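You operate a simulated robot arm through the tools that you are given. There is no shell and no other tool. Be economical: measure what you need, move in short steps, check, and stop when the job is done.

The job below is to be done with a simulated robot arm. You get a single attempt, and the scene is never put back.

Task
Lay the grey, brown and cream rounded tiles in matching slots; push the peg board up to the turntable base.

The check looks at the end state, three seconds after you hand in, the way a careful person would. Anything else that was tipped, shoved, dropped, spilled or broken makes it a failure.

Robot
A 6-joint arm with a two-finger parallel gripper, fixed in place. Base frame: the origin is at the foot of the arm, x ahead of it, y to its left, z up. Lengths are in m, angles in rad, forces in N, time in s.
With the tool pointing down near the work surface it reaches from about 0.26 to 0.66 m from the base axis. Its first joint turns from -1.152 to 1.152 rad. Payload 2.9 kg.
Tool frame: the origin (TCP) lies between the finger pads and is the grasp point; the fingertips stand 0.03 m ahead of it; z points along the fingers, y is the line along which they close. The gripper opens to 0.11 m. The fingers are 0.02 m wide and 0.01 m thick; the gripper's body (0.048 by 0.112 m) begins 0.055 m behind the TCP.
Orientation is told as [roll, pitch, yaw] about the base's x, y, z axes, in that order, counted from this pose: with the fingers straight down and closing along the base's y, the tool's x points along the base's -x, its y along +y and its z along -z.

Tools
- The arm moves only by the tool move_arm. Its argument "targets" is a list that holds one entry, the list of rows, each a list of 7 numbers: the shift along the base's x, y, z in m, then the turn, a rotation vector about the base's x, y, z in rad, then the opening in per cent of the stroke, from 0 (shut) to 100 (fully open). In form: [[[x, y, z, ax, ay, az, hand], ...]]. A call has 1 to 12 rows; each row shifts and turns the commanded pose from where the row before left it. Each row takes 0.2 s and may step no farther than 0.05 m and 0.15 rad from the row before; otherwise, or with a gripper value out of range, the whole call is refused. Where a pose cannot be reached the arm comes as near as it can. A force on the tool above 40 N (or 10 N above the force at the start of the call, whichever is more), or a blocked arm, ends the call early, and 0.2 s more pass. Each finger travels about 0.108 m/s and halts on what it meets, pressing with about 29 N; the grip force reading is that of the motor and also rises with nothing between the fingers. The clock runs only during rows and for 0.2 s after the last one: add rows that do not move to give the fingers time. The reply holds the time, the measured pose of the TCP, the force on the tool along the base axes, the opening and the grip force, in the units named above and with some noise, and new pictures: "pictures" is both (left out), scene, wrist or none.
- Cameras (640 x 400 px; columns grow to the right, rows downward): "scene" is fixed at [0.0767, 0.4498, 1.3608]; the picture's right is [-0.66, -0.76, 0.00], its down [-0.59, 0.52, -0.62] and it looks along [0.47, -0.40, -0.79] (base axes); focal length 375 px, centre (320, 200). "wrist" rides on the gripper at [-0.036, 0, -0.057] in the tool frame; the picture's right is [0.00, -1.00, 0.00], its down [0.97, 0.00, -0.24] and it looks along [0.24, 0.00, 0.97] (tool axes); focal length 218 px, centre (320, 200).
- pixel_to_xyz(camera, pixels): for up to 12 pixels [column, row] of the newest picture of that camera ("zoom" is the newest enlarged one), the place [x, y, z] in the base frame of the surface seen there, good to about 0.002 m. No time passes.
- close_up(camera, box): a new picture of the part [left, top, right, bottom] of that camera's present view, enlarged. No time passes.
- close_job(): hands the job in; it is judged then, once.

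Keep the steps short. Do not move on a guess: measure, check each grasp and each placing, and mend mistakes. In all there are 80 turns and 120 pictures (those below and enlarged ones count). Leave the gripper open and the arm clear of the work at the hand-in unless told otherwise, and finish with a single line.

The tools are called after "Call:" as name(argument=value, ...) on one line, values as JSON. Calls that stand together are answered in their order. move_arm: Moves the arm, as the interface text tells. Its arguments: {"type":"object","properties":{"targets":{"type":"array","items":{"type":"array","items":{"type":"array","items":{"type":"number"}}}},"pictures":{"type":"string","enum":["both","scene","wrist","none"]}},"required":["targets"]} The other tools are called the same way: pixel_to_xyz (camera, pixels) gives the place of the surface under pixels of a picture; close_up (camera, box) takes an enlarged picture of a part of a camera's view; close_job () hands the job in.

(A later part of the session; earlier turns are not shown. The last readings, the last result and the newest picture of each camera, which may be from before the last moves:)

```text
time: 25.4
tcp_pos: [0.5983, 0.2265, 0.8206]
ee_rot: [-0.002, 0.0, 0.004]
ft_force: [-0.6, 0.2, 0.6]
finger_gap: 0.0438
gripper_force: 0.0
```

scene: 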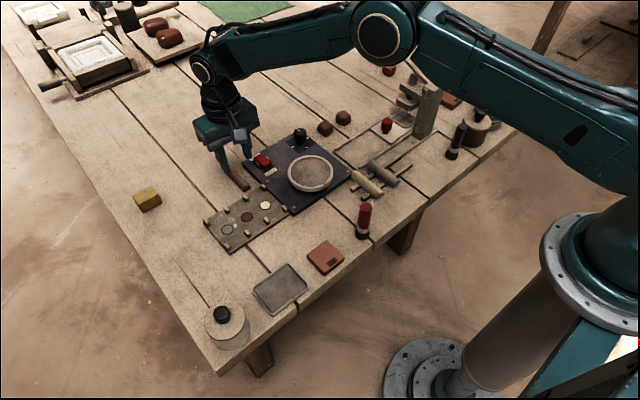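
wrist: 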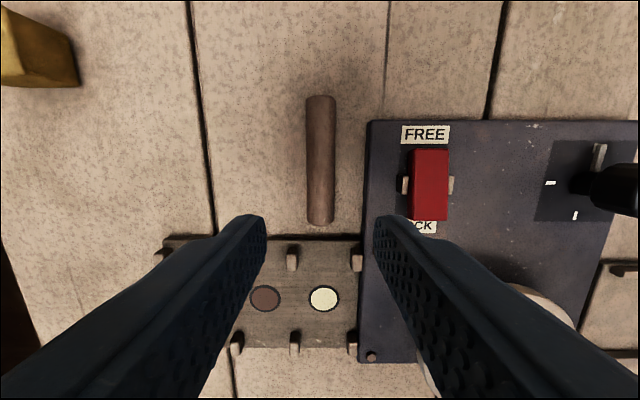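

The bar is upright and aligned at wrist (320,160). I'll measure its ends.

Call:
pixel_to_xyz(camera="wrist", pixels=[[320, 98], [320, 130], [320, 160], [320, 190], [320, 221], [320, 226], [320, 234], [321, 95], [310, 160], [332, 160], [292, 256], [430, 185]])

Call:
move_arm(targets=[[[0, 0, 0.03, 0, 0, 0.1428, 60], [0, 0, 0, 0, 0, 0.1428, 70], [0, 0, 0, 0, 0, 0.1428, 80], [0, 0, 0, 0, 0, 0.1428, 87], [0, 0, 0, 0, 0, 0.1428, 87], [0, 0, 0, 0, 0, 0.1428, 87], [0, 0, 0, 0, 0, 0.1428, 87], [0, 0, 0, 0, 0, 0.1428, 87], [0, 0, 0, 0, 0, 0.1428, 87], [0, 0, 0, 0, 0, 0.1428, 87], [0, 0, 0, 0, 0, 0.1428, 87], [0, 0, 0, 0, 0, 0, 87]]])

```text
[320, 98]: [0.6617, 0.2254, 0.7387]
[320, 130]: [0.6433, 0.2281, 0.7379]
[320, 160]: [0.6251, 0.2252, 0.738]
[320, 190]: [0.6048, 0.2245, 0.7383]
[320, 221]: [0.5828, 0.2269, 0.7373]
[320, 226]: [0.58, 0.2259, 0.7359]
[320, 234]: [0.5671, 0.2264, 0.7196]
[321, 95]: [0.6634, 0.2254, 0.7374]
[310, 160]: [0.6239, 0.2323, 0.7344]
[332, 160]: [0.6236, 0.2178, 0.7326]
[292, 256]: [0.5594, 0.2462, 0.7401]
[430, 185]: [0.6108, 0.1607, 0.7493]
```

```text
time: 28.0
tcp_pos: [0.5971, 0.2262, 0.851]
ee_rot: [-0.002, 0.001, 1.573]
ft_force: [0.8, 0.1, -0.4]
finger_gap: 0.0959
gripper_force: 0.0
```

scene: 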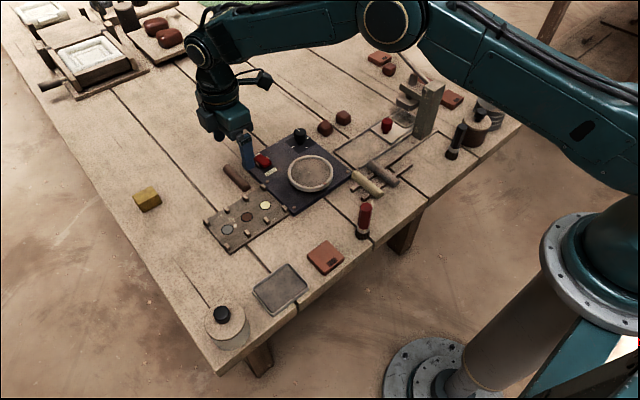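
wrist: 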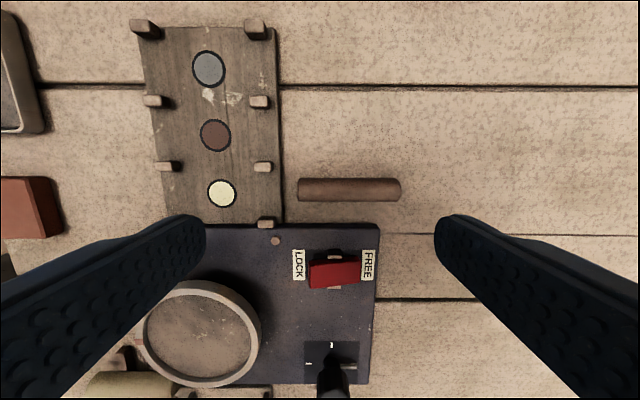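

The bar spans x = 0.579–0.664 at y = 0.2257. I'll centre over it with about 92 mm opening, and pause above to check.

Call:
move_arm(targets=[[[0.0253, -0.0003, -0.03, 0, 0, 0, 84], [0, 0, -0.025, 0, 0, 0, 84], [0, 0, 0, 0, 0, 0, 84]]])

Call:
pixel_to_xyz(camera="wrist", pixels=[[254, 217], [262, 217], [320, 217], [376, 217], [384, 217], [240, 200]])

```text
time: 28.8
tcp_pos: [0.6218, 0.2256, 0.7966]
ee_rot: [-0.001, -0.001, 1.573]
ft_force: [-0.2, -0.2, 0.1]
finger_gap: 0.0924
gripper_force: 0.1
```

scene: 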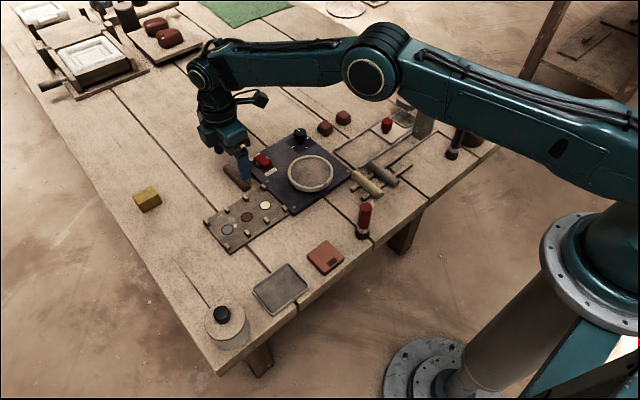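
wrist: 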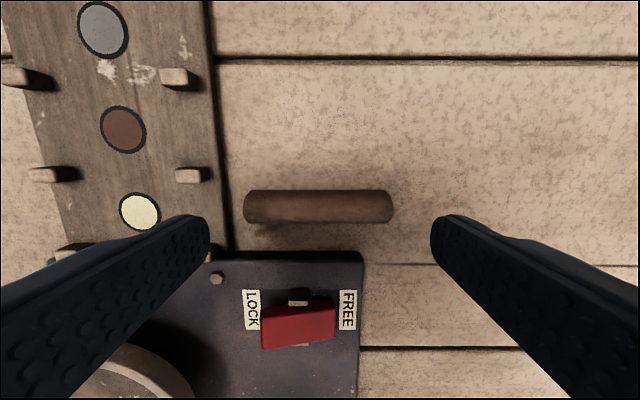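

```text
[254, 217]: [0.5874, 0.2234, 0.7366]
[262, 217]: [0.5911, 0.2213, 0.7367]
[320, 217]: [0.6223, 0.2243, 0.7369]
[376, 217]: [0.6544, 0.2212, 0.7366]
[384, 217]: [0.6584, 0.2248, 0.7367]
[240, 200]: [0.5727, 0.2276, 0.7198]
```

The bar sits centred between the fingers. I'll descend to the table level.

Call:
move_arm(targets=[[[0, 0, -0.02, 0, 0, 0, 82.5], [0, 0, -0.015, 0, 0, 0, 82.5], [0, 0, -0.008, 0, 0, 0, 82.5], [0, 0, 0, 0, 0, 0, 82.5]]])

```text
time: 29.8
tcp_pos: [0.6232, 0.2275, 0.7529]
ee_rot: [0.001, -0.003, 1.572]
ft_force: [-0.1, -0.8, -0.2]
finger_gap: 0.0906
gripper_force: 0.0
```

scene: 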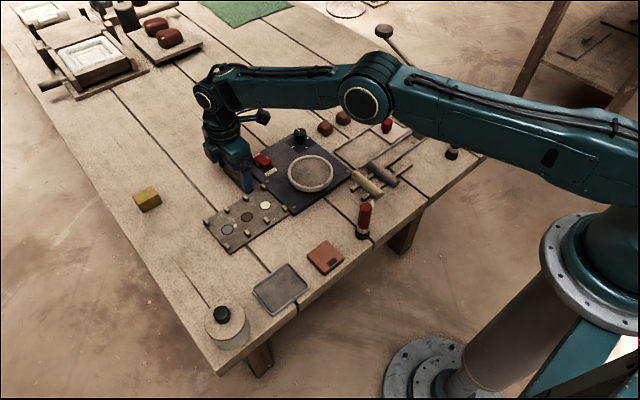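
wrist: 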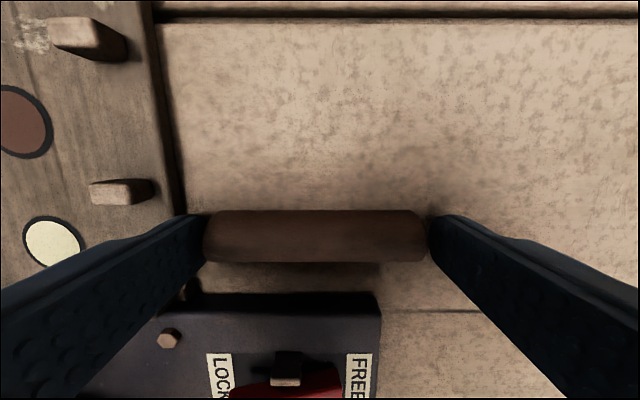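

The fingers are at both ends. I'll close on the bar, then lift slowly.

Call:
move_arm(targets=[[[0, 0, 0, 0, 0, 0, 72], [0, 0, 0, 0, 0, 0, 65], [0, 0, 0, 0, 0, 0, 65], [0, 0, 0.01, 0, 0, 0, 65], [0, 0, 0.01, 0, 0, 0, 65], [0, 0, 0.015, 0, 0, 0, 65], [0, 0, 0.015, 0, 0, 0, 65], [0, 0, 0, 0, 0, 0, 65]]])

```text
time: 31.6
tcp_pos: [0.6238, 0.2261, 0.8037]
ee_rot: [0.001, -0.001, 1.574]
ft_force: [-0.3, -0.4, -0.3]
finger_gap: 0.0831
gripper_force: 29.1
```

scene: 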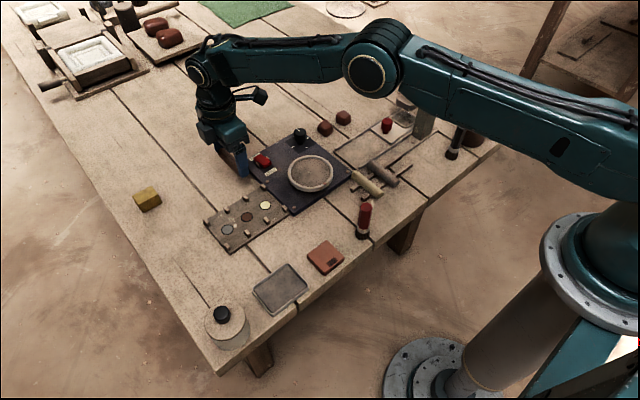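
wrist: 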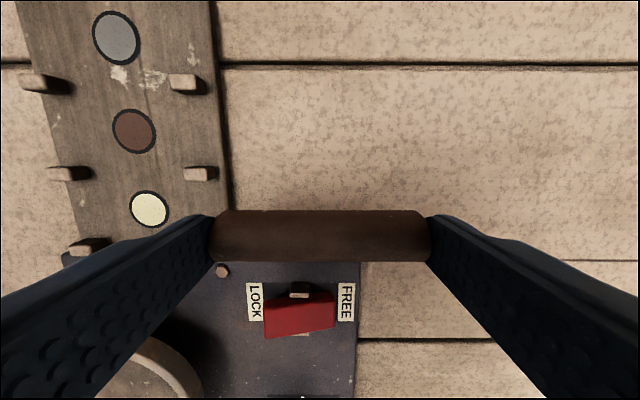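

The bar is held: gap 83 mm, and it came up with the gripper. I'll check its position relative to the tool, then carry it over the brown slot.

Call:
pixel_to_xyz(camera="wrist", pixels=[[320, 213], [320, 222], [320, 235], [320, 250], [320, 258], [225, 235], [415, 235]])

Call:
move_arm(targets=[[[0, 0.005, 0.02, 0, 0, 0, 65], [-0.03, 0.009, 0, 0, 0, 0, 65], [-0.03, 0.009, 0, 0, 0, 0, 65], [-0.03, 0.009, 0, 0, 0, 0, 65], [-0.018, 0.0098, 0, 0, 0, 0, 65], [0, 0, 0, 0, 0, 0, 65]]])

```text
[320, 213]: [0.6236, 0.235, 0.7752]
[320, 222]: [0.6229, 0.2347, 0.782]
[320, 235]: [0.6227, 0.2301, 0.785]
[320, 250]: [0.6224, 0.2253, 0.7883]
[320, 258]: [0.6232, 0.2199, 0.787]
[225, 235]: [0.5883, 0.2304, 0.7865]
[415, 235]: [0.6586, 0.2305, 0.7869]
```

```text
time: 33.0
tcp_pos: [0.5152, 0.2678, 0.8215]
ee_rot: [0.0, 0.001, 1.573]
ft_force: [0.0, -0.6, -1.0]
finger_gap: 0.083
gripper_force: 29.2
```

scene: 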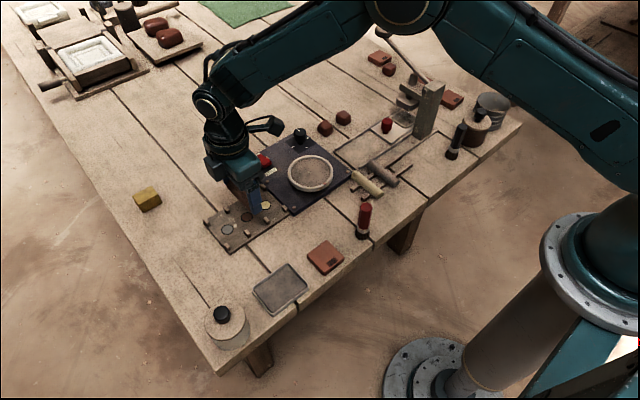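
wrist: 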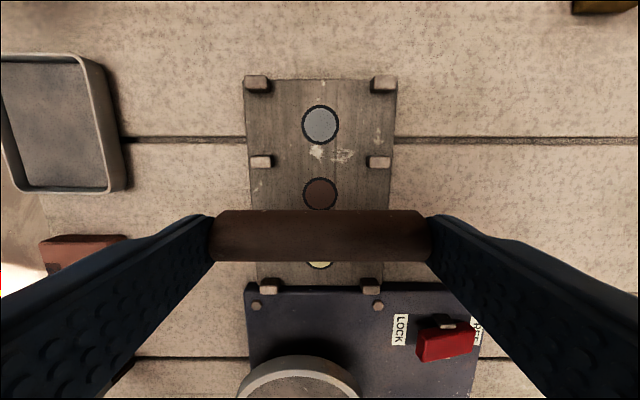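

It's over the slot and aligned, with the board at columns 245–395 and the bar at 212–432, both centred near 320. I'll check peg positions once more.

Call:
pixel_to_xyz(camera="wrist", pixels=[[258, 82], [384, 82], [262, 161], [378, 161], [262, 156], [262, 166], [268, 288], [372, 288], [321, 193], [321, 124], [248, 200], [391, 200]])

```text
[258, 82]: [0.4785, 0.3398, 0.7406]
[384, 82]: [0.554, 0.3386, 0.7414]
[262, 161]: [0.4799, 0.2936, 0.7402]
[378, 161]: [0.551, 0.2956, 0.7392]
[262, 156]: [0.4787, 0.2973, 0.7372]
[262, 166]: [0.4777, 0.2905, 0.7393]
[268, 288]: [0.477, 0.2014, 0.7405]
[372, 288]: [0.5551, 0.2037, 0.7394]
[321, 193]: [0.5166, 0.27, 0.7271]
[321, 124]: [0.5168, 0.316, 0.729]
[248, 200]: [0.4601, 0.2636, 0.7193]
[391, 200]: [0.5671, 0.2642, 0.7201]
```

The slot centre is at y ≈ 0.270. I'll nudge 2 mm and lower until just above seating.

Call:
move_arm(targets=[[[0.0005, 0.002, -0.02, 0, 0, 0, 65], [0, 0, -0.02, 0, 0, 0, 65], [0, 0, -0.01, 0, 0, 0, 65], [0, 0, -0.006, 0, 0, 0, 65], [0, 0, 0, 0, 0, 0, 65]]])

Call:
close_up(camera="scene", box=[200, 170, 310, 260])

```text
time: 34.2
tcp_pos: [0.516, 0.2687, 0.7674]
ee_rot: [-0.001, 0.001, 1.572]
ft_force: [0.5, -1.6, -0.8]
finger_gap: 0.0828
gripper_force: 29.3
```

scene: 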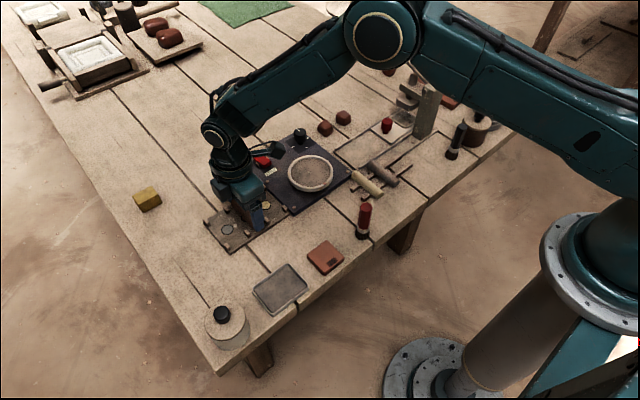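
wrist: 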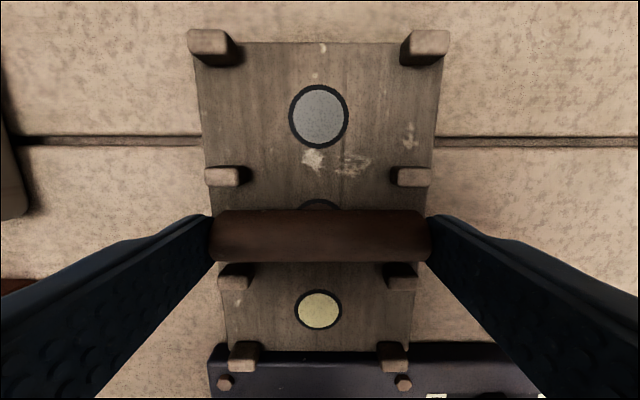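

```text
4.44 times, centred on (255, 215) of scene
```

zoom: 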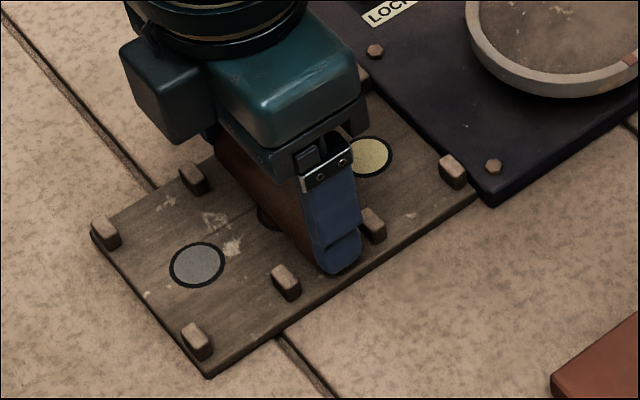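

The bar hovers within the slot. I'll measure bar versus pegs in y to be sure.

Call:
pixel_to_xyz(camera="wrist", pixels=[[222, 174], [412, 174], [235, 268], [402, 268], [320, 212], [320, 225], [320, 250], [320, 260], [244, 358], [392, 358]])

```text
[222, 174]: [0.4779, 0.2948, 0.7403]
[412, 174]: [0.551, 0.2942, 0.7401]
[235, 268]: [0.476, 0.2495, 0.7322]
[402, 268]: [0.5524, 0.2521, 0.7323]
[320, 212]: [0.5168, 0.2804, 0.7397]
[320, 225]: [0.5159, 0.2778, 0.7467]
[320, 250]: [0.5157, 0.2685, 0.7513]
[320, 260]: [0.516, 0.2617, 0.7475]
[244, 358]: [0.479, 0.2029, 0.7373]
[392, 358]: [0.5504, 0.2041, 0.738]
```

The bar's centre is at y ≈ 0.270 and the slot's at about 0.271, which is good. I'll lower the last few mm, watching the force.

Call:
move_arm(targets=[[[0, 0.0005, -0.002, 0, 0, 0, 65], [0, 0, -0.0015, 0, 0, 0, 65], [0, 0, 0, 0, 0, 0, 65]]], pictures="none")

```text
time: 35.0
tcp_pos: [0.5153, 0.2694, 0.7652]
ee_rot: [0.0, 0.0, 1.572]
ft_force: [0.4, 0.0, -1.0]
finger_gap: 0.0828
gripper_force: 29.5
```

Call:
move_arm(targets=[[[0, 0, -0.001, 0, 0, 0, 65], [0, 0, -0.001, 0, 0, 0, 65]]], pictures="none")

```text
time: 35.6
tcp_pos: [0.516, 0.2694, 0.7614]
ee_rot: [-0.001, 0.001, 1.572]
ft_force: [0.1, -0.2, -0.1]
finger_gap: 0.0828
gripper_force: 29.1
```

Call:
move_arm(targets=[[[0, 0, -0.001, 0, 0, 0, 65]]], pictures="none")

Call:
close_up(camera="scene", box=[225, 190, 285, 235])

```text
time: 36.0
tcp_pos: [0.516, 0.2694, 0.7628]
ee_rot: [0.0, 0.0, 1.573]
ft_force: [-0.5, -0.8, 2.9]
finger_gap: 0.083
gripper_force: 29.0
```

```text
8.89 times, centred on (255, 212) of scene
```

zoom: 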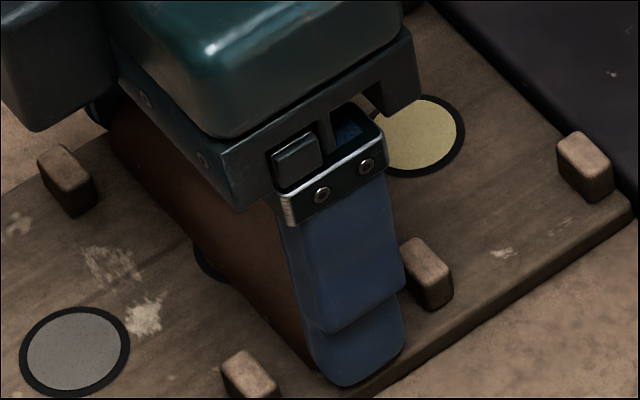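

A force of 2.9 N upward means it's seated. I'll release and lift straight up.

Call:
move_arm(targets=[[[0, 0, 0, 0, 0, 0, 80], [0, 0, 0, 0, 0, 0, 86], [0, 0, 0, 0, 0, 0, 86], [0, 0, 0.03, 0, 0, 0, 86], [0, 0, 0.04, 0, 0, 0, 86], [0, 0, 0.03, 0, 0, 0, 86]]])

Call:
close_up(camera="wrist", box=[220, 60, 420, 320])

```text
time: 37.4
tcp_pos: [0.5161, 0.2702, 0.8619]
ee_rot: [-0.003, 0.0, 1.573]
ft_force: [-1.1, -0.2, -0.1]
finger_gap: 0.0947
gripper_force: 0.0
```

scene: 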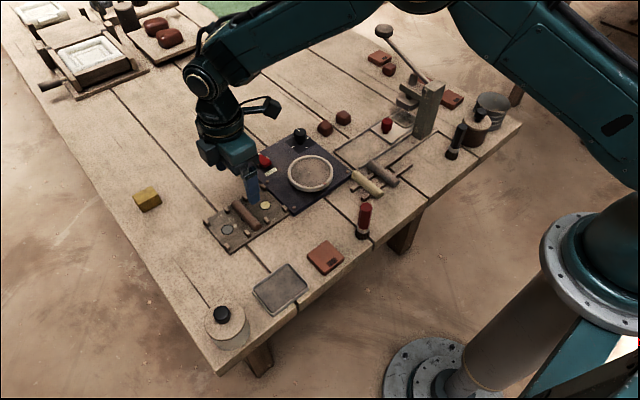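
wrist: 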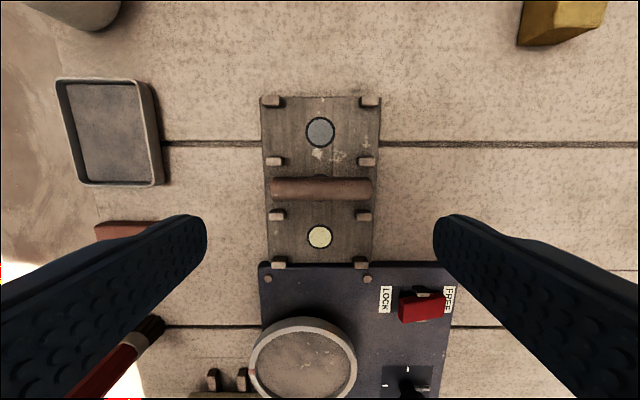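

```text
1.54 times, centred on (320, 190) of wrist
```

zoom: 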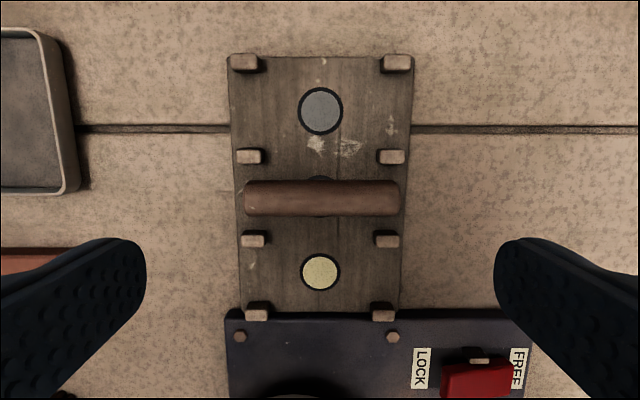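

The brown bar sits centred in its slot. Next is the cream bar at about (0.407, 0.029). I'll fly there at z ≈ 0.90, clear of the upright brush.

Call:
move_arm(targets=[[[0, 0, 0.038, 0, 0, 0, 86], [-0.018, -0.04, 0, 0, 0, 0, 86], [-0.018, -0.04, 0, 0, 0, 0, 86], [-0.018, -0.04, 0, 0, 0, 0, 86], [-0.018, -0.04, 0, 0, 0, 0, 86], [-0.018, -0.04, 0, 0, 0, 0, 86], [-0.018, -0.04, 0, 0, 0, 0, 86], [0, 0, 0, 0, 0, 0, 86]]])

Call:
close_up(camera="wrist", box=[220, 80, 420, 300])

```text
time: 39.2
tcp_pos: [0.4075, 0.0288, 0.8983]
ee_rot: [-0.002, 0.001, 1.573]
ft_force: [0.2, -0.8, 0.3]
finger_gap: 0.0946
gripper_force: 0.0
```

scene: 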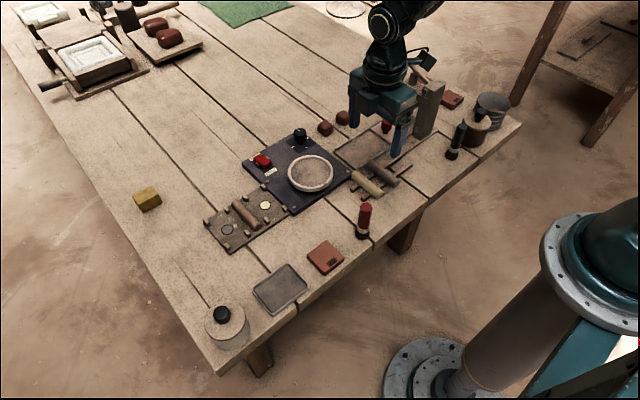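
wrist: 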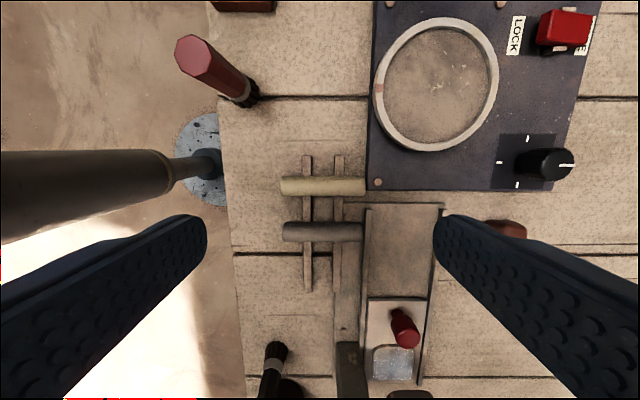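

```text
1.82 times, centred on (320, 190) of wrist
```

zoom: 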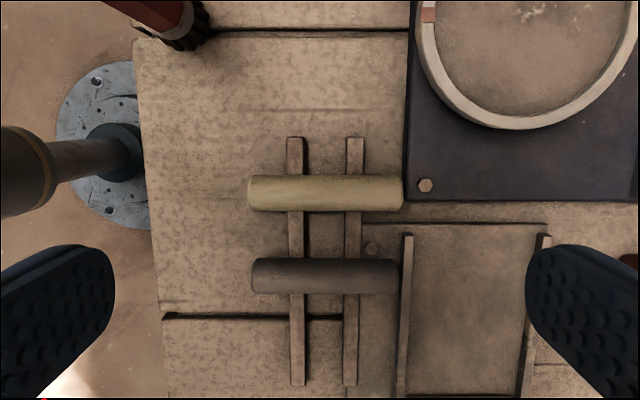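

The cream bar's far end nearly touches the plate, and the grey one's far end is near the tray rail. I'll measure the heights there.

Call:
pixel_to_xyz(camera="zoom", pixels=[[254, 192], [328, 192], [398, 192], [414, 192], [425, 185], [430, 198], [258, 275], [328, 275], [395, 275], [406, 275], [406, 240], [415, 275]])

Call:
pixel_to_xyz(camera="zoom", pixels=[[328, 178], [328, 207], [328, 260], [328, 290], [250, 192], [402, 192], [252, 275], [399, 275], [296, 230], [354, 230], [372, 246], [442, 10]])

```text
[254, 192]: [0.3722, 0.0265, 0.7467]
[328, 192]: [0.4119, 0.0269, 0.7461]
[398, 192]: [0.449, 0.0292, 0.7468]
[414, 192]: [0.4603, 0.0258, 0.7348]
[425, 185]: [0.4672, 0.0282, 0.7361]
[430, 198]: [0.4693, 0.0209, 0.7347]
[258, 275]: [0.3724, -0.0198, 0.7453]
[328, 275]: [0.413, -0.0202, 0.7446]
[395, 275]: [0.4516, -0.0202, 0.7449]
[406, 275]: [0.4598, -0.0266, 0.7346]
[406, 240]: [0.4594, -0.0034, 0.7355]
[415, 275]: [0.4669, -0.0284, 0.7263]
```

```text
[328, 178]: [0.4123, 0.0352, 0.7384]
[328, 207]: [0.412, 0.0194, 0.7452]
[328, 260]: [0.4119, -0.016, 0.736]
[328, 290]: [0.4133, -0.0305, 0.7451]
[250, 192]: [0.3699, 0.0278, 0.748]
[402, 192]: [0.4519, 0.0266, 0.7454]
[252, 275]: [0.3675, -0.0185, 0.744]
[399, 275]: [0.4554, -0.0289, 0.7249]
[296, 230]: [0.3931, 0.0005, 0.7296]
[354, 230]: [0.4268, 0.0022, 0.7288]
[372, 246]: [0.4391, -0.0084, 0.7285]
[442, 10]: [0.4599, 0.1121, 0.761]
```

Cream: x 0.3695–0.4525, y 0.0275, top 0.747, resting on rails at 0.729. The plate beside it is at 0.735 and its bolt is slightly higher. I'll come down with the tips at 0.741 first (above plate and bolt), slide the bar 10 mm inward with the far finger, and then go lower to grip. First I'll go to a checking height.

Call:
move_arm(targets=[[[0.0035, -0.001, -0.04, 0, 0, 0, 82], [0, 0, -0.04, 0, 0, 0, 82], [0, 0, -0.02, 0, 0, 0, 82], [0, 0, 0, 0, 0, 0, 82]]])

Call:
pixel_to_xyz(camera="wrist", pixels=[[245, 220], [250, 220], [320, 220], [390, 220], [395, 220], [320, 205], [320, 232]])

```text
time: 40.2
tcp_pos: [0.4114, 0.0302, 0.7974]
ee_rot: [0.0, 0.0, 1.573]
ft_force: [0.6, 0.3, 1.0]
finger_gap: 0.0899
gripper_force: 0.1
```

scene: 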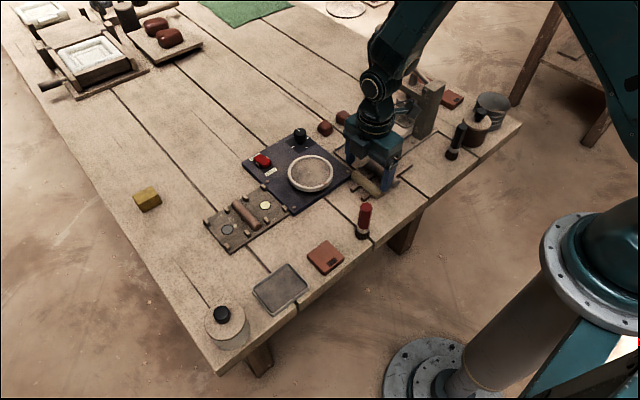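
wrist: 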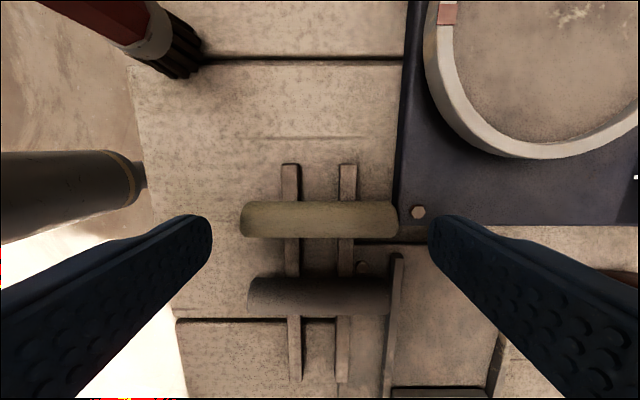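

```text
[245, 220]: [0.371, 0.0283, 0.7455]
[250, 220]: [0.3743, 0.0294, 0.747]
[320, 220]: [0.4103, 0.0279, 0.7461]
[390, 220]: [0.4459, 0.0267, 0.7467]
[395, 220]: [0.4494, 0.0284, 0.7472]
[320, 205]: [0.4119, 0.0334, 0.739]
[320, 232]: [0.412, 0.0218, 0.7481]
```

It's centred. I'll lower to tips ≈ 0.741, then slide the bar inward 12 mm.

Call:
move_arm(targets=[[[0, 0, -0.015, 0, 0, 0, 82], [0, 0, -0.0115, 0, 0, 0, 82], [0, 0, 0, 0, 0, 0, 82]]])

Call:
close_up(camera="wrist", box=[190, 180, 450, 300])

```text
time: 41.0
tcp_pos: [0.4111, 0.0295, 0.7712]
ee_rot: [-0.001, 0.001, 1.573]
ft_force: [0.2, -0.7, -0.3]
finger_gap: 0.0901
gripper_force: 0.0
```

scene: 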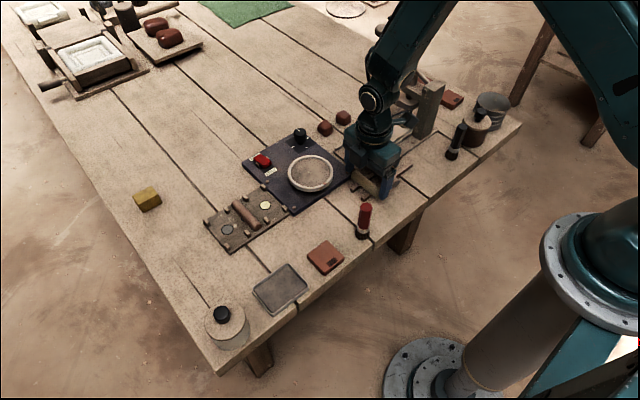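
wrist: 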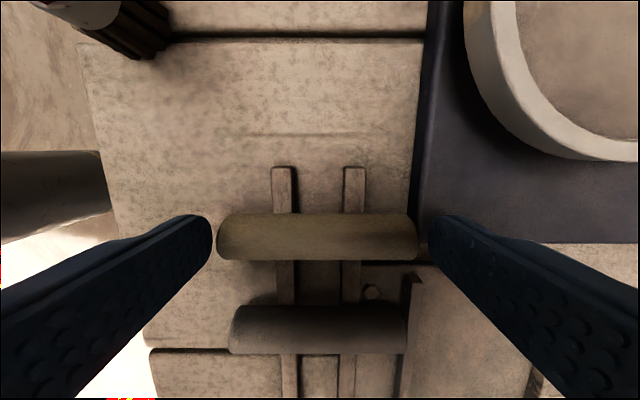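

```text
2.46 times, centred on (320, 240) of wrist
```

zoom: 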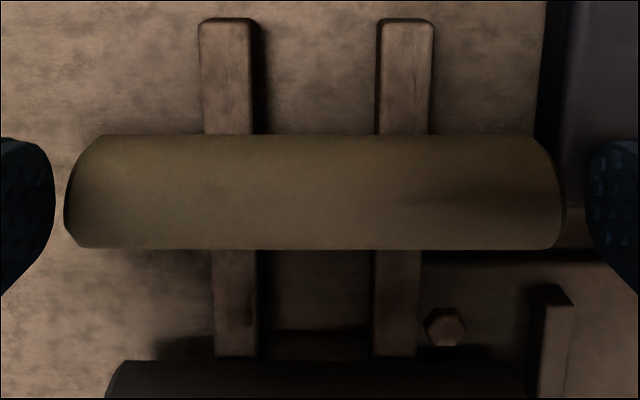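

The fingers are clear of plate and bolt. I'll slide the bar inward, then lower 8 mm.

Call:
move_arm(targets=[[[-0.005, -0.001, 0, 0, 0, 0, 82], [-0.005, 0, 0, 0, 0, 0, 82], [-0.004, 0, 0, 0, 0, 0, 82], [0.001, 0, 0, 0, 0, 0, 82], [0, 0, 0, 0, 0, 0, 82]]])

Call:
close_up(camera="wrist", box=[190, 180, 450, 300])

```text
time: 42.2
tcp_pos: [0.3976, 0.0278, 0.772]
ee_rot: [0.002, 0.0, 1.573]
ft_force: [0.3, 0.1, 0.3]
finger_gap: 0.0902
gripper_force: 0.2
```

scene: 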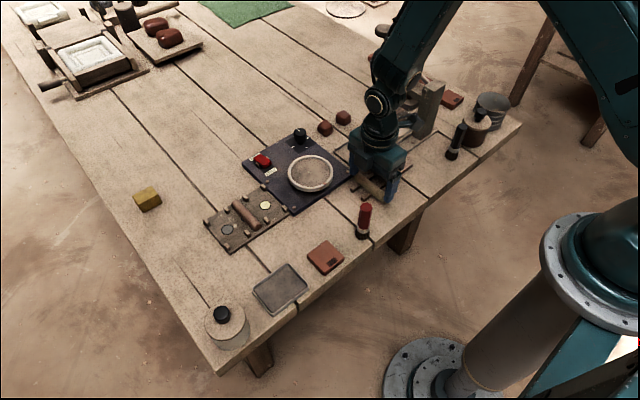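
wrist: 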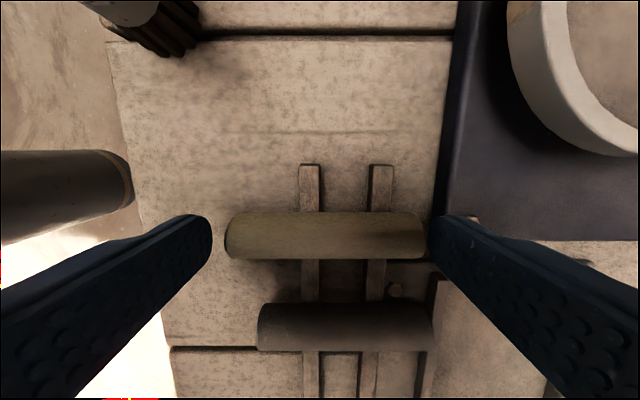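

```text
2.46 times, centred on (320, 240) of wrist
```

zoom: 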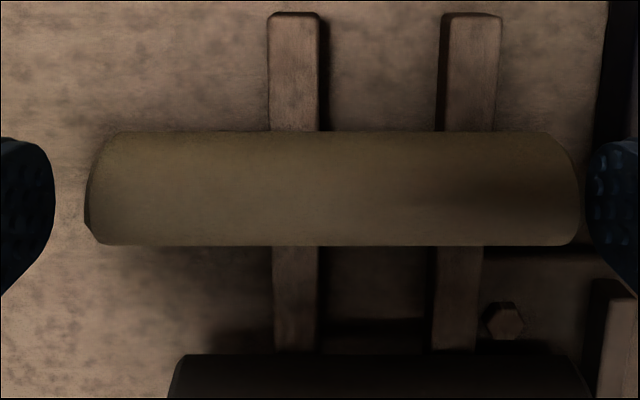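

The bar slid over, and the far finger now stands clear of the plate edge. I'll lower 7 mm, close and lift gently.

Call:
move_arm(targets=[[[0, 0, -0.004, 0, 0, 0, 82], [0, 0, -0.004, 0, 0, 0, 82], [0, 0, 0, 0, 0, 0, 72], [0, 0, 0, 0, 0, 0, 65], [0, 0, 0, 0, 0, 0, 65], [0, 0, 0.01, 0, 0, 0, 65], [0, 0, 0.015, 0, 0, 0, 65], [0, 0, 0.02, 0, 0, 0, 65], [0, 0, 0, 0, 0, 0, 65]]])

Call:
pixel_to_xyz(camera="wrist", pixels=[[320, 213], [320, 222], [320, 235], [320, 250], [320, 258], [225, 235], [415, 235]])

```text
time: 44.2
tcp_pos: [0.3978, 0.0282, 0.8092]
ee_rot: [-0.001, 0.0, 1.573]
ft_force: [-0.3, 0.2, -0.6]
finger_gap: 0.0829
gripper_force: 28.8
```

scene: 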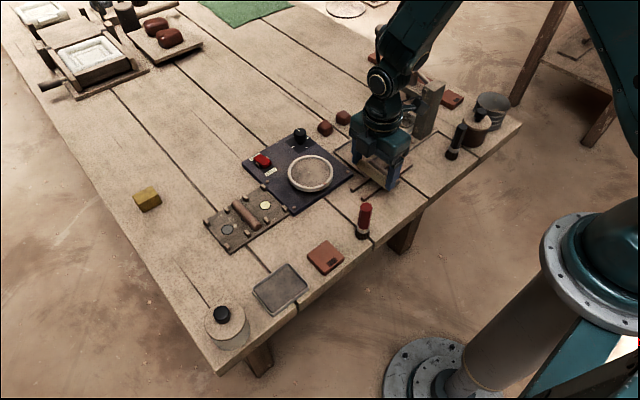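
wrist: 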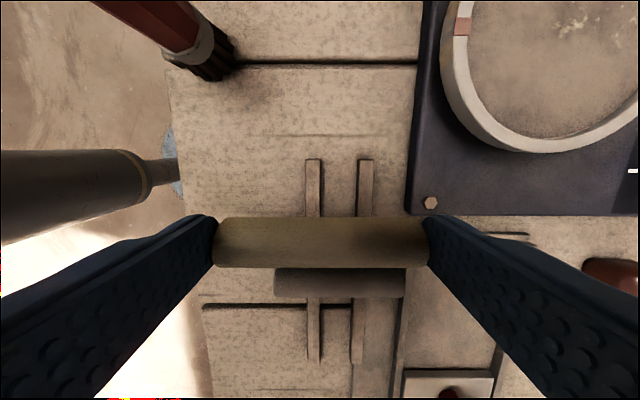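

```text
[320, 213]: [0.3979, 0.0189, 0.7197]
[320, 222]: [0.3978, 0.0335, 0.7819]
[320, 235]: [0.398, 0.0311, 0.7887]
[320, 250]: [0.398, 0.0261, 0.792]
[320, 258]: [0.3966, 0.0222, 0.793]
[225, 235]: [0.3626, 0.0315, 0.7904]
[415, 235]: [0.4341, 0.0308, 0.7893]
```

The cream bar is held: gap 83 mm. I'll raise it and carry it to above the cream slot at about (0.5155, 0.225).

Call:
move_arm(targets=[[[0, 0, 0.045, 0, 0, 0, 65], [0, 0, 0.035, 0, 0, 0, 65], [0.0197, 0.0328, 0, 0, 0, 0, 65], [0.0197, 0.0328, 0, 0, 0, 0, 65], [0.0197, 0.0328, 0, 0, 0, 0, 65], [0.0197, 0.0328, 0, 0, 0, 0, 65], [0.0197, 0.0328, 0, 0, 0, 0, 65], [0.0197, 0.0328, 0, 0, 0, 0, 65], [0, 0, -0.035, 0, 0, 0, 65], [0, 0, -0.035, 0, 0, 0, 65], [0, 0, 0, 0, 0, 0, 65]]])

Call:
pixel_to_xyz(camera="wrist", pixels=[[320, 222], [320, 250], [320, 258], [225, 235], [415, 235], [320, 180], [269, 280], [370, 280]])

```text
time: 46.6
tcp_pos: [0.5165, 0.2239, 0.8199]
ee_rot: [0.0, 0.0, 1.573]
ft_force: [0.0, 0.0, -0.4]
finger_gap: 0.0831
gripper_force: 28.5
```

scene: 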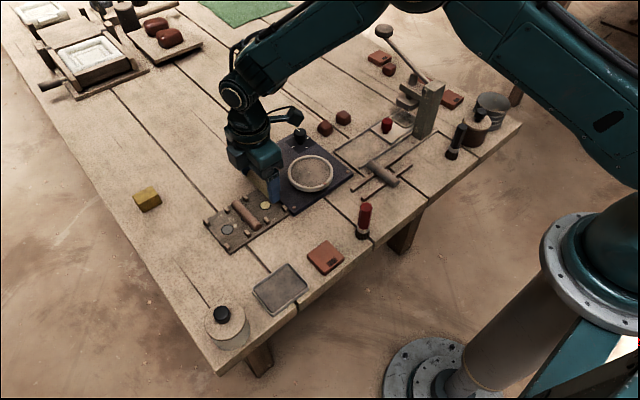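
wrist: 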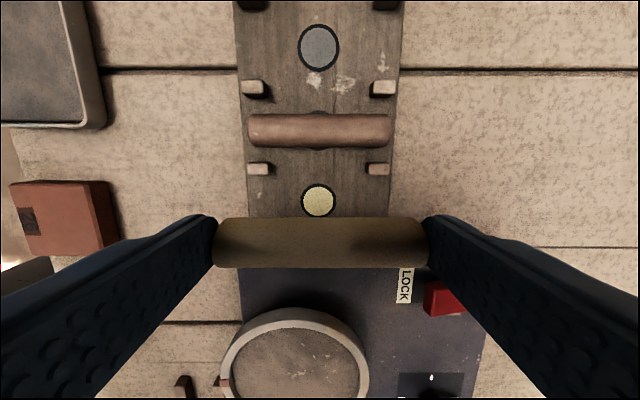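

```text
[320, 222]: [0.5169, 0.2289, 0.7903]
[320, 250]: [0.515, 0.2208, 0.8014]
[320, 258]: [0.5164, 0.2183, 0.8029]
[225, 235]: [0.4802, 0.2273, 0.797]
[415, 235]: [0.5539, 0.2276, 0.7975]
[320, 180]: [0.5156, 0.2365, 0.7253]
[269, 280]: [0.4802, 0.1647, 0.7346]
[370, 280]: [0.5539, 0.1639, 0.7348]
```

Call:
pixel_to_xyz(camera="wrist", pixels=[[252, 88], [384, 88], [258, 167], [377, 167], [258, 172], [317, 190], [317, 200], [317, 210]])

```text
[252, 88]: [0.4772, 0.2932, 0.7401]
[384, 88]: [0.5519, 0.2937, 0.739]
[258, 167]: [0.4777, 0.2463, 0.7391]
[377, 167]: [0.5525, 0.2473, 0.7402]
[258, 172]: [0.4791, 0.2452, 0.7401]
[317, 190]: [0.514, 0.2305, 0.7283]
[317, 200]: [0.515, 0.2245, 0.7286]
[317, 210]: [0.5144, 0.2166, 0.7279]
```

The cream slot's centre is at y ≈ 0.224 and the bar is at about 0.224. I'll lower it.

Call:
move_arm(targets=[[[-0.0008, 0.0005, -0.02, 0, 0, 0, 65], [0, 0, -0.02, 0, 0, 0, 65], [0, 0, -0.01, 0, 0, 0, 65], [0, 0, -0.003, 0, 0, 0, 65], [0, 0, 0, 0, 0, 0, 65]]])

Call:
pixel_to_xyz(camera="wrist", pixels=[[320, 218], [320, 226], [320, 250], [320, 262], [228, 178], [402, 178], [242, 275], [392, 275]])

```text
time: 47.8
tcp_pos: [0.5151, 0.2255, 0.7662]
ee_rot: [-0.001, 0.0, 1.573]
ft_force: [0.5, 0.1, -1.3]
finger_gap: 0.083
gripper_force: 28.9
```

scene: 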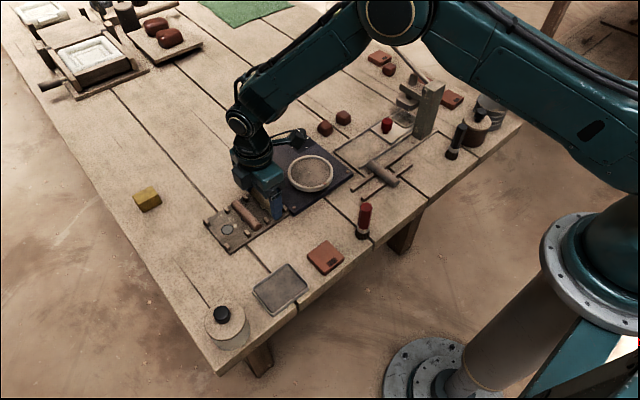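
wrist: 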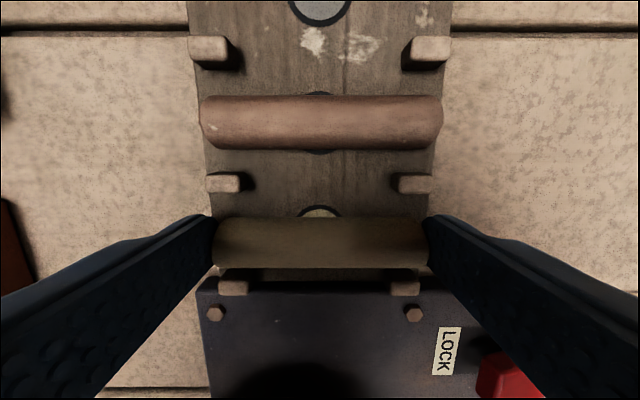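

```text
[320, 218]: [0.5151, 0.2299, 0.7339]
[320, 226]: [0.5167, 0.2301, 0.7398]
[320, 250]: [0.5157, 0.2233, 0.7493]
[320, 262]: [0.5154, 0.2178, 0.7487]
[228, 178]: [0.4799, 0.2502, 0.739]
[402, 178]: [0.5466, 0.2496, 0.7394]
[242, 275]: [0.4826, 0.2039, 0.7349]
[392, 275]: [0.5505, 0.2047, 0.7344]
```

It's in the slot. I'll lower in 1 mm steps to contact.

Call:
move_arm(targets=[[[0, 0.0007, -0.001, 0, 0, 0, 65], [0, 0, -0.001, 0, 0, 0, 65]]], pictures="none")

```text
time: 48.4
tcp_pos: [0.5155, 0.2263, 0.7644]
ee_rot: [-0.001, 0.0, 1.573]
ft_force: [-0.4, 0.4, -1.2]
finger_gap: 0.0831
gripper_force: 28.7
```

Call:
move_arm(targets=[[[0, 0, -0.001, 0, 0, 0, 65]]], pictures="none")

```text
time: 48.8
tcp_pos: [0.5152, 0.2258, 0.7628]
ee_rot: [-0.001, 0.001, 1.571]
ft_force: [-0.3, -0.5, -0.8]
finger_gap: 0.083
gripper_force: 28.7
```

Call:
move_arm(targets=[[[0, 0, -0.0008, 0, 0, 0, 65]]], pictures="wrist")

```text
time: 49.2
tcp_pos: [0.5162, 0.2259, 0.7636]
ee_rot: [-0.001, 0.001, 1.572]
ft_force: [-0.6, 0.3, 1.5]
finger_gap: 0.0827
gripper_force: 29.0
```

wrist: 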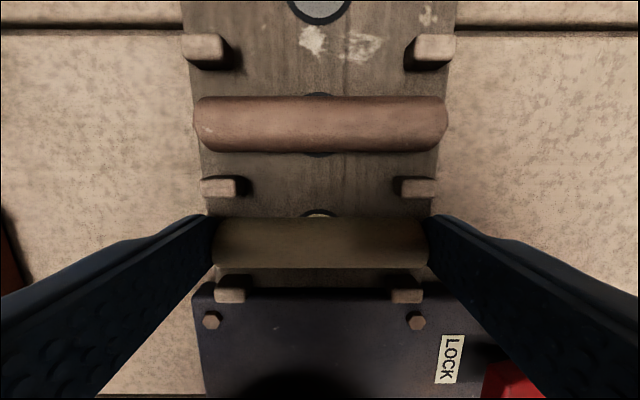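

Call:
move_arm(targets=[[[0, 0, -0.0005, 0, 0, 0, 65]]], pictures="none")

```text
time: 49.6
tcp_pos: [0.5157, 0.2273, 0.763]
ee_rot: [0.0, -0.002, 1.573]
ft_force: [-2.2, -1.0, 7.6]
finger_gap: 0.0829
gripper_force: 28.9
```

The force is 7.6 N upward, so it's seated. I'll release and lift.

Call:
move_arm(targets=[[[0, 0, 0.0005, 0, 0, 0, 80], [0, 0, 0, 0, 0, 0, 86], [0, 0, 0, 0, 0, 0, 86], [0, 0, 0.03, 0, 0, 0, 86], [0, 0, 0.04, 0, 0, 0, 86], [0, 0, 0.04, 0, 0, 0, 86]]])

Call:
close_up(camera="wrist", box=[220, 40, 420, 300])

```text
time: 51.0
tcp_pos: [0.5166, 0.2263, 0.8722]
ee_rot: [0.0, 0.001, 1.573]
ft_force: [-0.2, 0.1, -0.2]
finger_gap: 0.0946
gripper_force: 0.1
```

scene: 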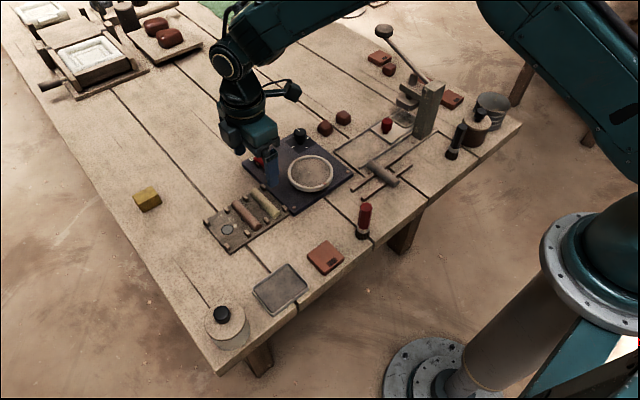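
wrist: 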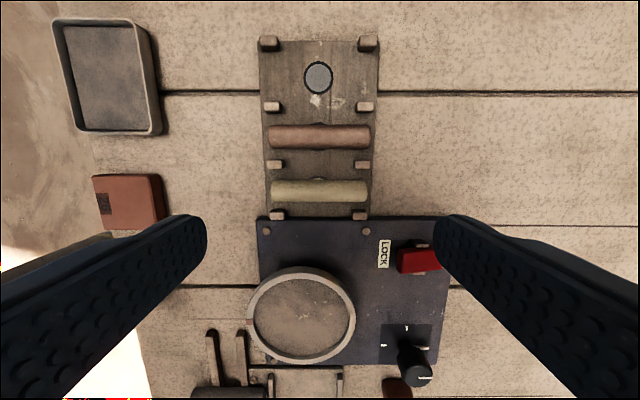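

```text
1.54 times, centred on (320, 170) of wrist
```

zoom: 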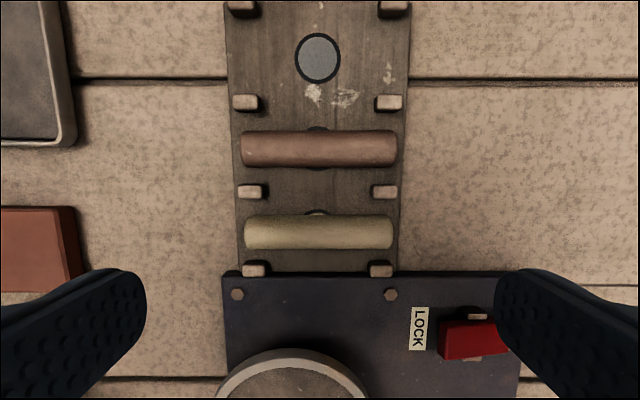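

The cream bar is in place. Now for the grey one. I'll fly back to just short of it and measure, including the tall post nearby.

Call:
move_arm(targets=[[[0, 0, 0.03, 0, 0, 0, 86], [-0.0175, -0.04, 0, 0, 0, 0, 86], [-0.0175, -0.04, 0, 0, 0, 0, 86], [-0.0175, -0.04, 0, 0, 0, 0, 86], [-0.0175, -0.04, 0, 0, 0, 0, 86], [-0.0175, -0.04, 0, 0, 0, 0, 86], [-0.0175, -0.035, 0, 0, 0, 0, 86], [0, 0, 0, 0, 0, 0, 86]]])

Call:
close_up(camera="wrist", box=[220, 140, 460, 400])

Call:
pixel_to_xyz(camera="scene", pixels=[[430, 85], [436, 95], [422, 90], [420, 130], [430, 110]])

```text
time: 52.8
tcp_pos: [0.4097, -0.0092, 0.9029]
ee_rot: [0.0, -0.001, 1.572]
ft_force: [-0.2, 0.7, 0.1]
finger_gap: 0.0946
gripper_force: 0.1
```

scene: 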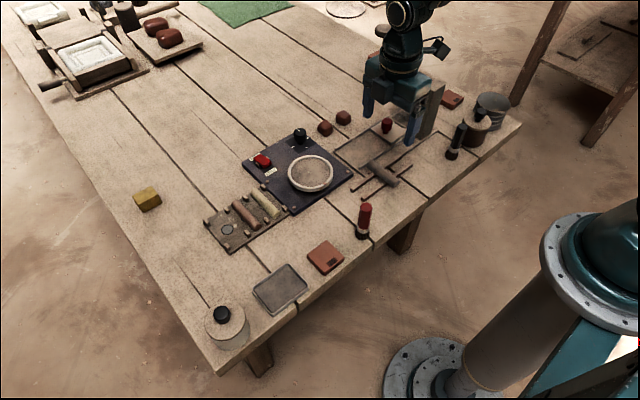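
wrist: 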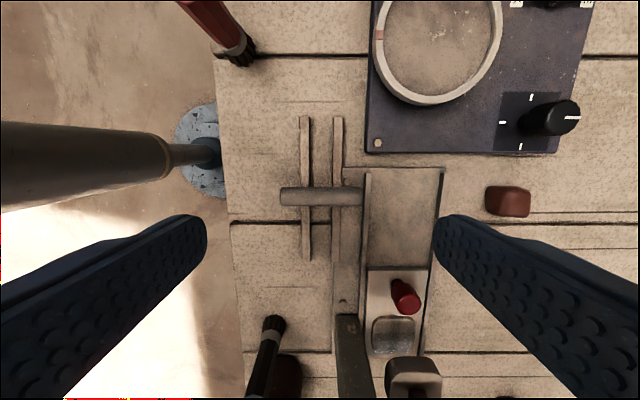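

```text
1.54 times, centred on (340, 270) of wrist
```

zoom: 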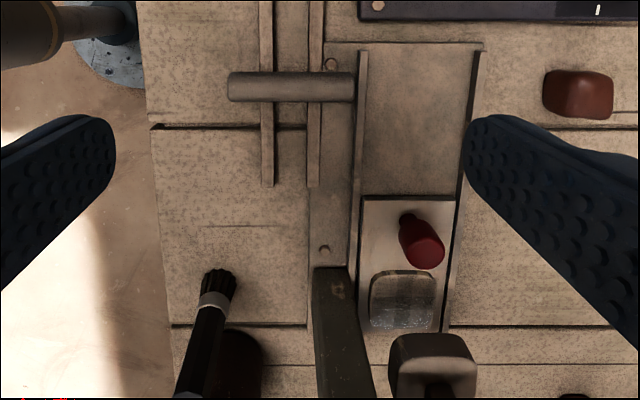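

```text
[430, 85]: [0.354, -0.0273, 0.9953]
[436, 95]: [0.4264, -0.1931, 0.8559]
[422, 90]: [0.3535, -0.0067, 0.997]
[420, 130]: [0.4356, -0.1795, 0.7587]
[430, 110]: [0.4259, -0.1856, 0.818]
```

The post is at y ≈ -0.18, well clear. Now I'll measure the grey bar.

Call:
pixel_to_xyz(camera="wrist", pixels=[[283, 195], [320, 195], [358, 195], [362, 195], [367, 195], [367, 180], [320, 188], [320, 203], [336, 240], [306, 240]])

```text
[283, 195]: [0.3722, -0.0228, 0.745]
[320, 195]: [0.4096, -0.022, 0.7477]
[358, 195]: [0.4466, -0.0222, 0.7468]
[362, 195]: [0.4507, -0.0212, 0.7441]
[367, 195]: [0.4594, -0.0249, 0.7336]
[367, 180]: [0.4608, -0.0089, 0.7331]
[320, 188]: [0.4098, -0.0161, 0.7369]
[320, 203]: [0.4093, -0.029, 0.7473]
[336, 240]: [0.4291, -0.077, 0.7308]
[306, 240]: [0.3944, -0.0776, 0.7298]
```

The grey bar's middle is at about (0.4105, -0.0215), and the tray rail beside it tops at about 0.735. I'll use the same approach as with cream.

Call:
move_arm(targets=[[[0.0008, -0.0125, -0.04, 0, 0, 0, 82], [0, 0, -0.04, 0, 0, 0, 82], [0, 0, -0.025, 0, 0, 0, 82], [0, 0, 0, 0, 0, 0, 82]]], pictures="wrist")

Call:
close_up(camera="wrist", box=[190, 170, 450, 300])

Call:
pixel_to_xyz(camera="wrist", pixels=[[250, 222], [320, 222], [390, 222], [320, 210], [320, 236], [404, 222], [402, 205]])

```text
time: 53.8
tcp_pos: [0.4118, -0.0222, 0.7982]
ee_rot: [-0.001, -0.001, 1.571]
ft_force: [0.2, -0.1, -0.1]
finger_gap: 0.0901
gripper_force: 0.1
```

wrist: 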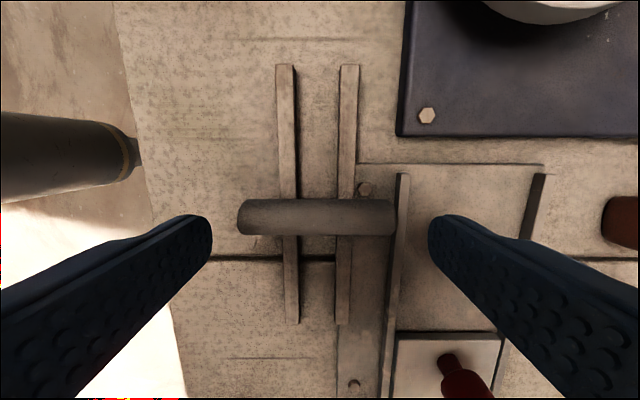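

```text
2.46 times, centred on (320, 235) of wrist
```

zoom: 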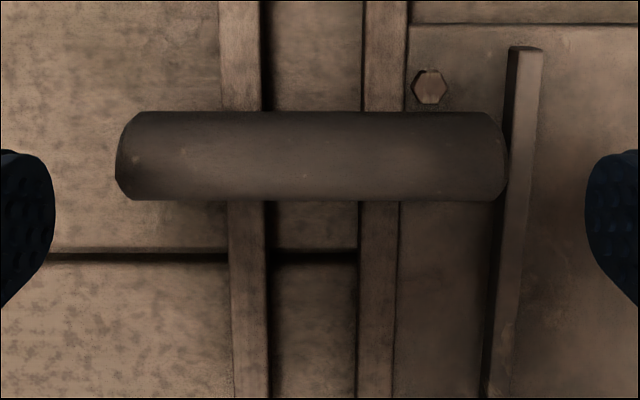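

```text
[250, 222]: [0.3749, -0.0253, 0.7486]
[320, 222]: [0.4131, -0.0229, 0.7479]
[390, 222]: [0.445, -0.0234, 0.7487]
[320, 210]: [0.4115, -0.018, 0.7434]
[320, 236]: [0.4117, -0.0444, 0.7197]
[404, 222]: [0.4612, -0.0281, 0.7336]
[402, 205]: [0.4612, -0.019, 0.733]
```

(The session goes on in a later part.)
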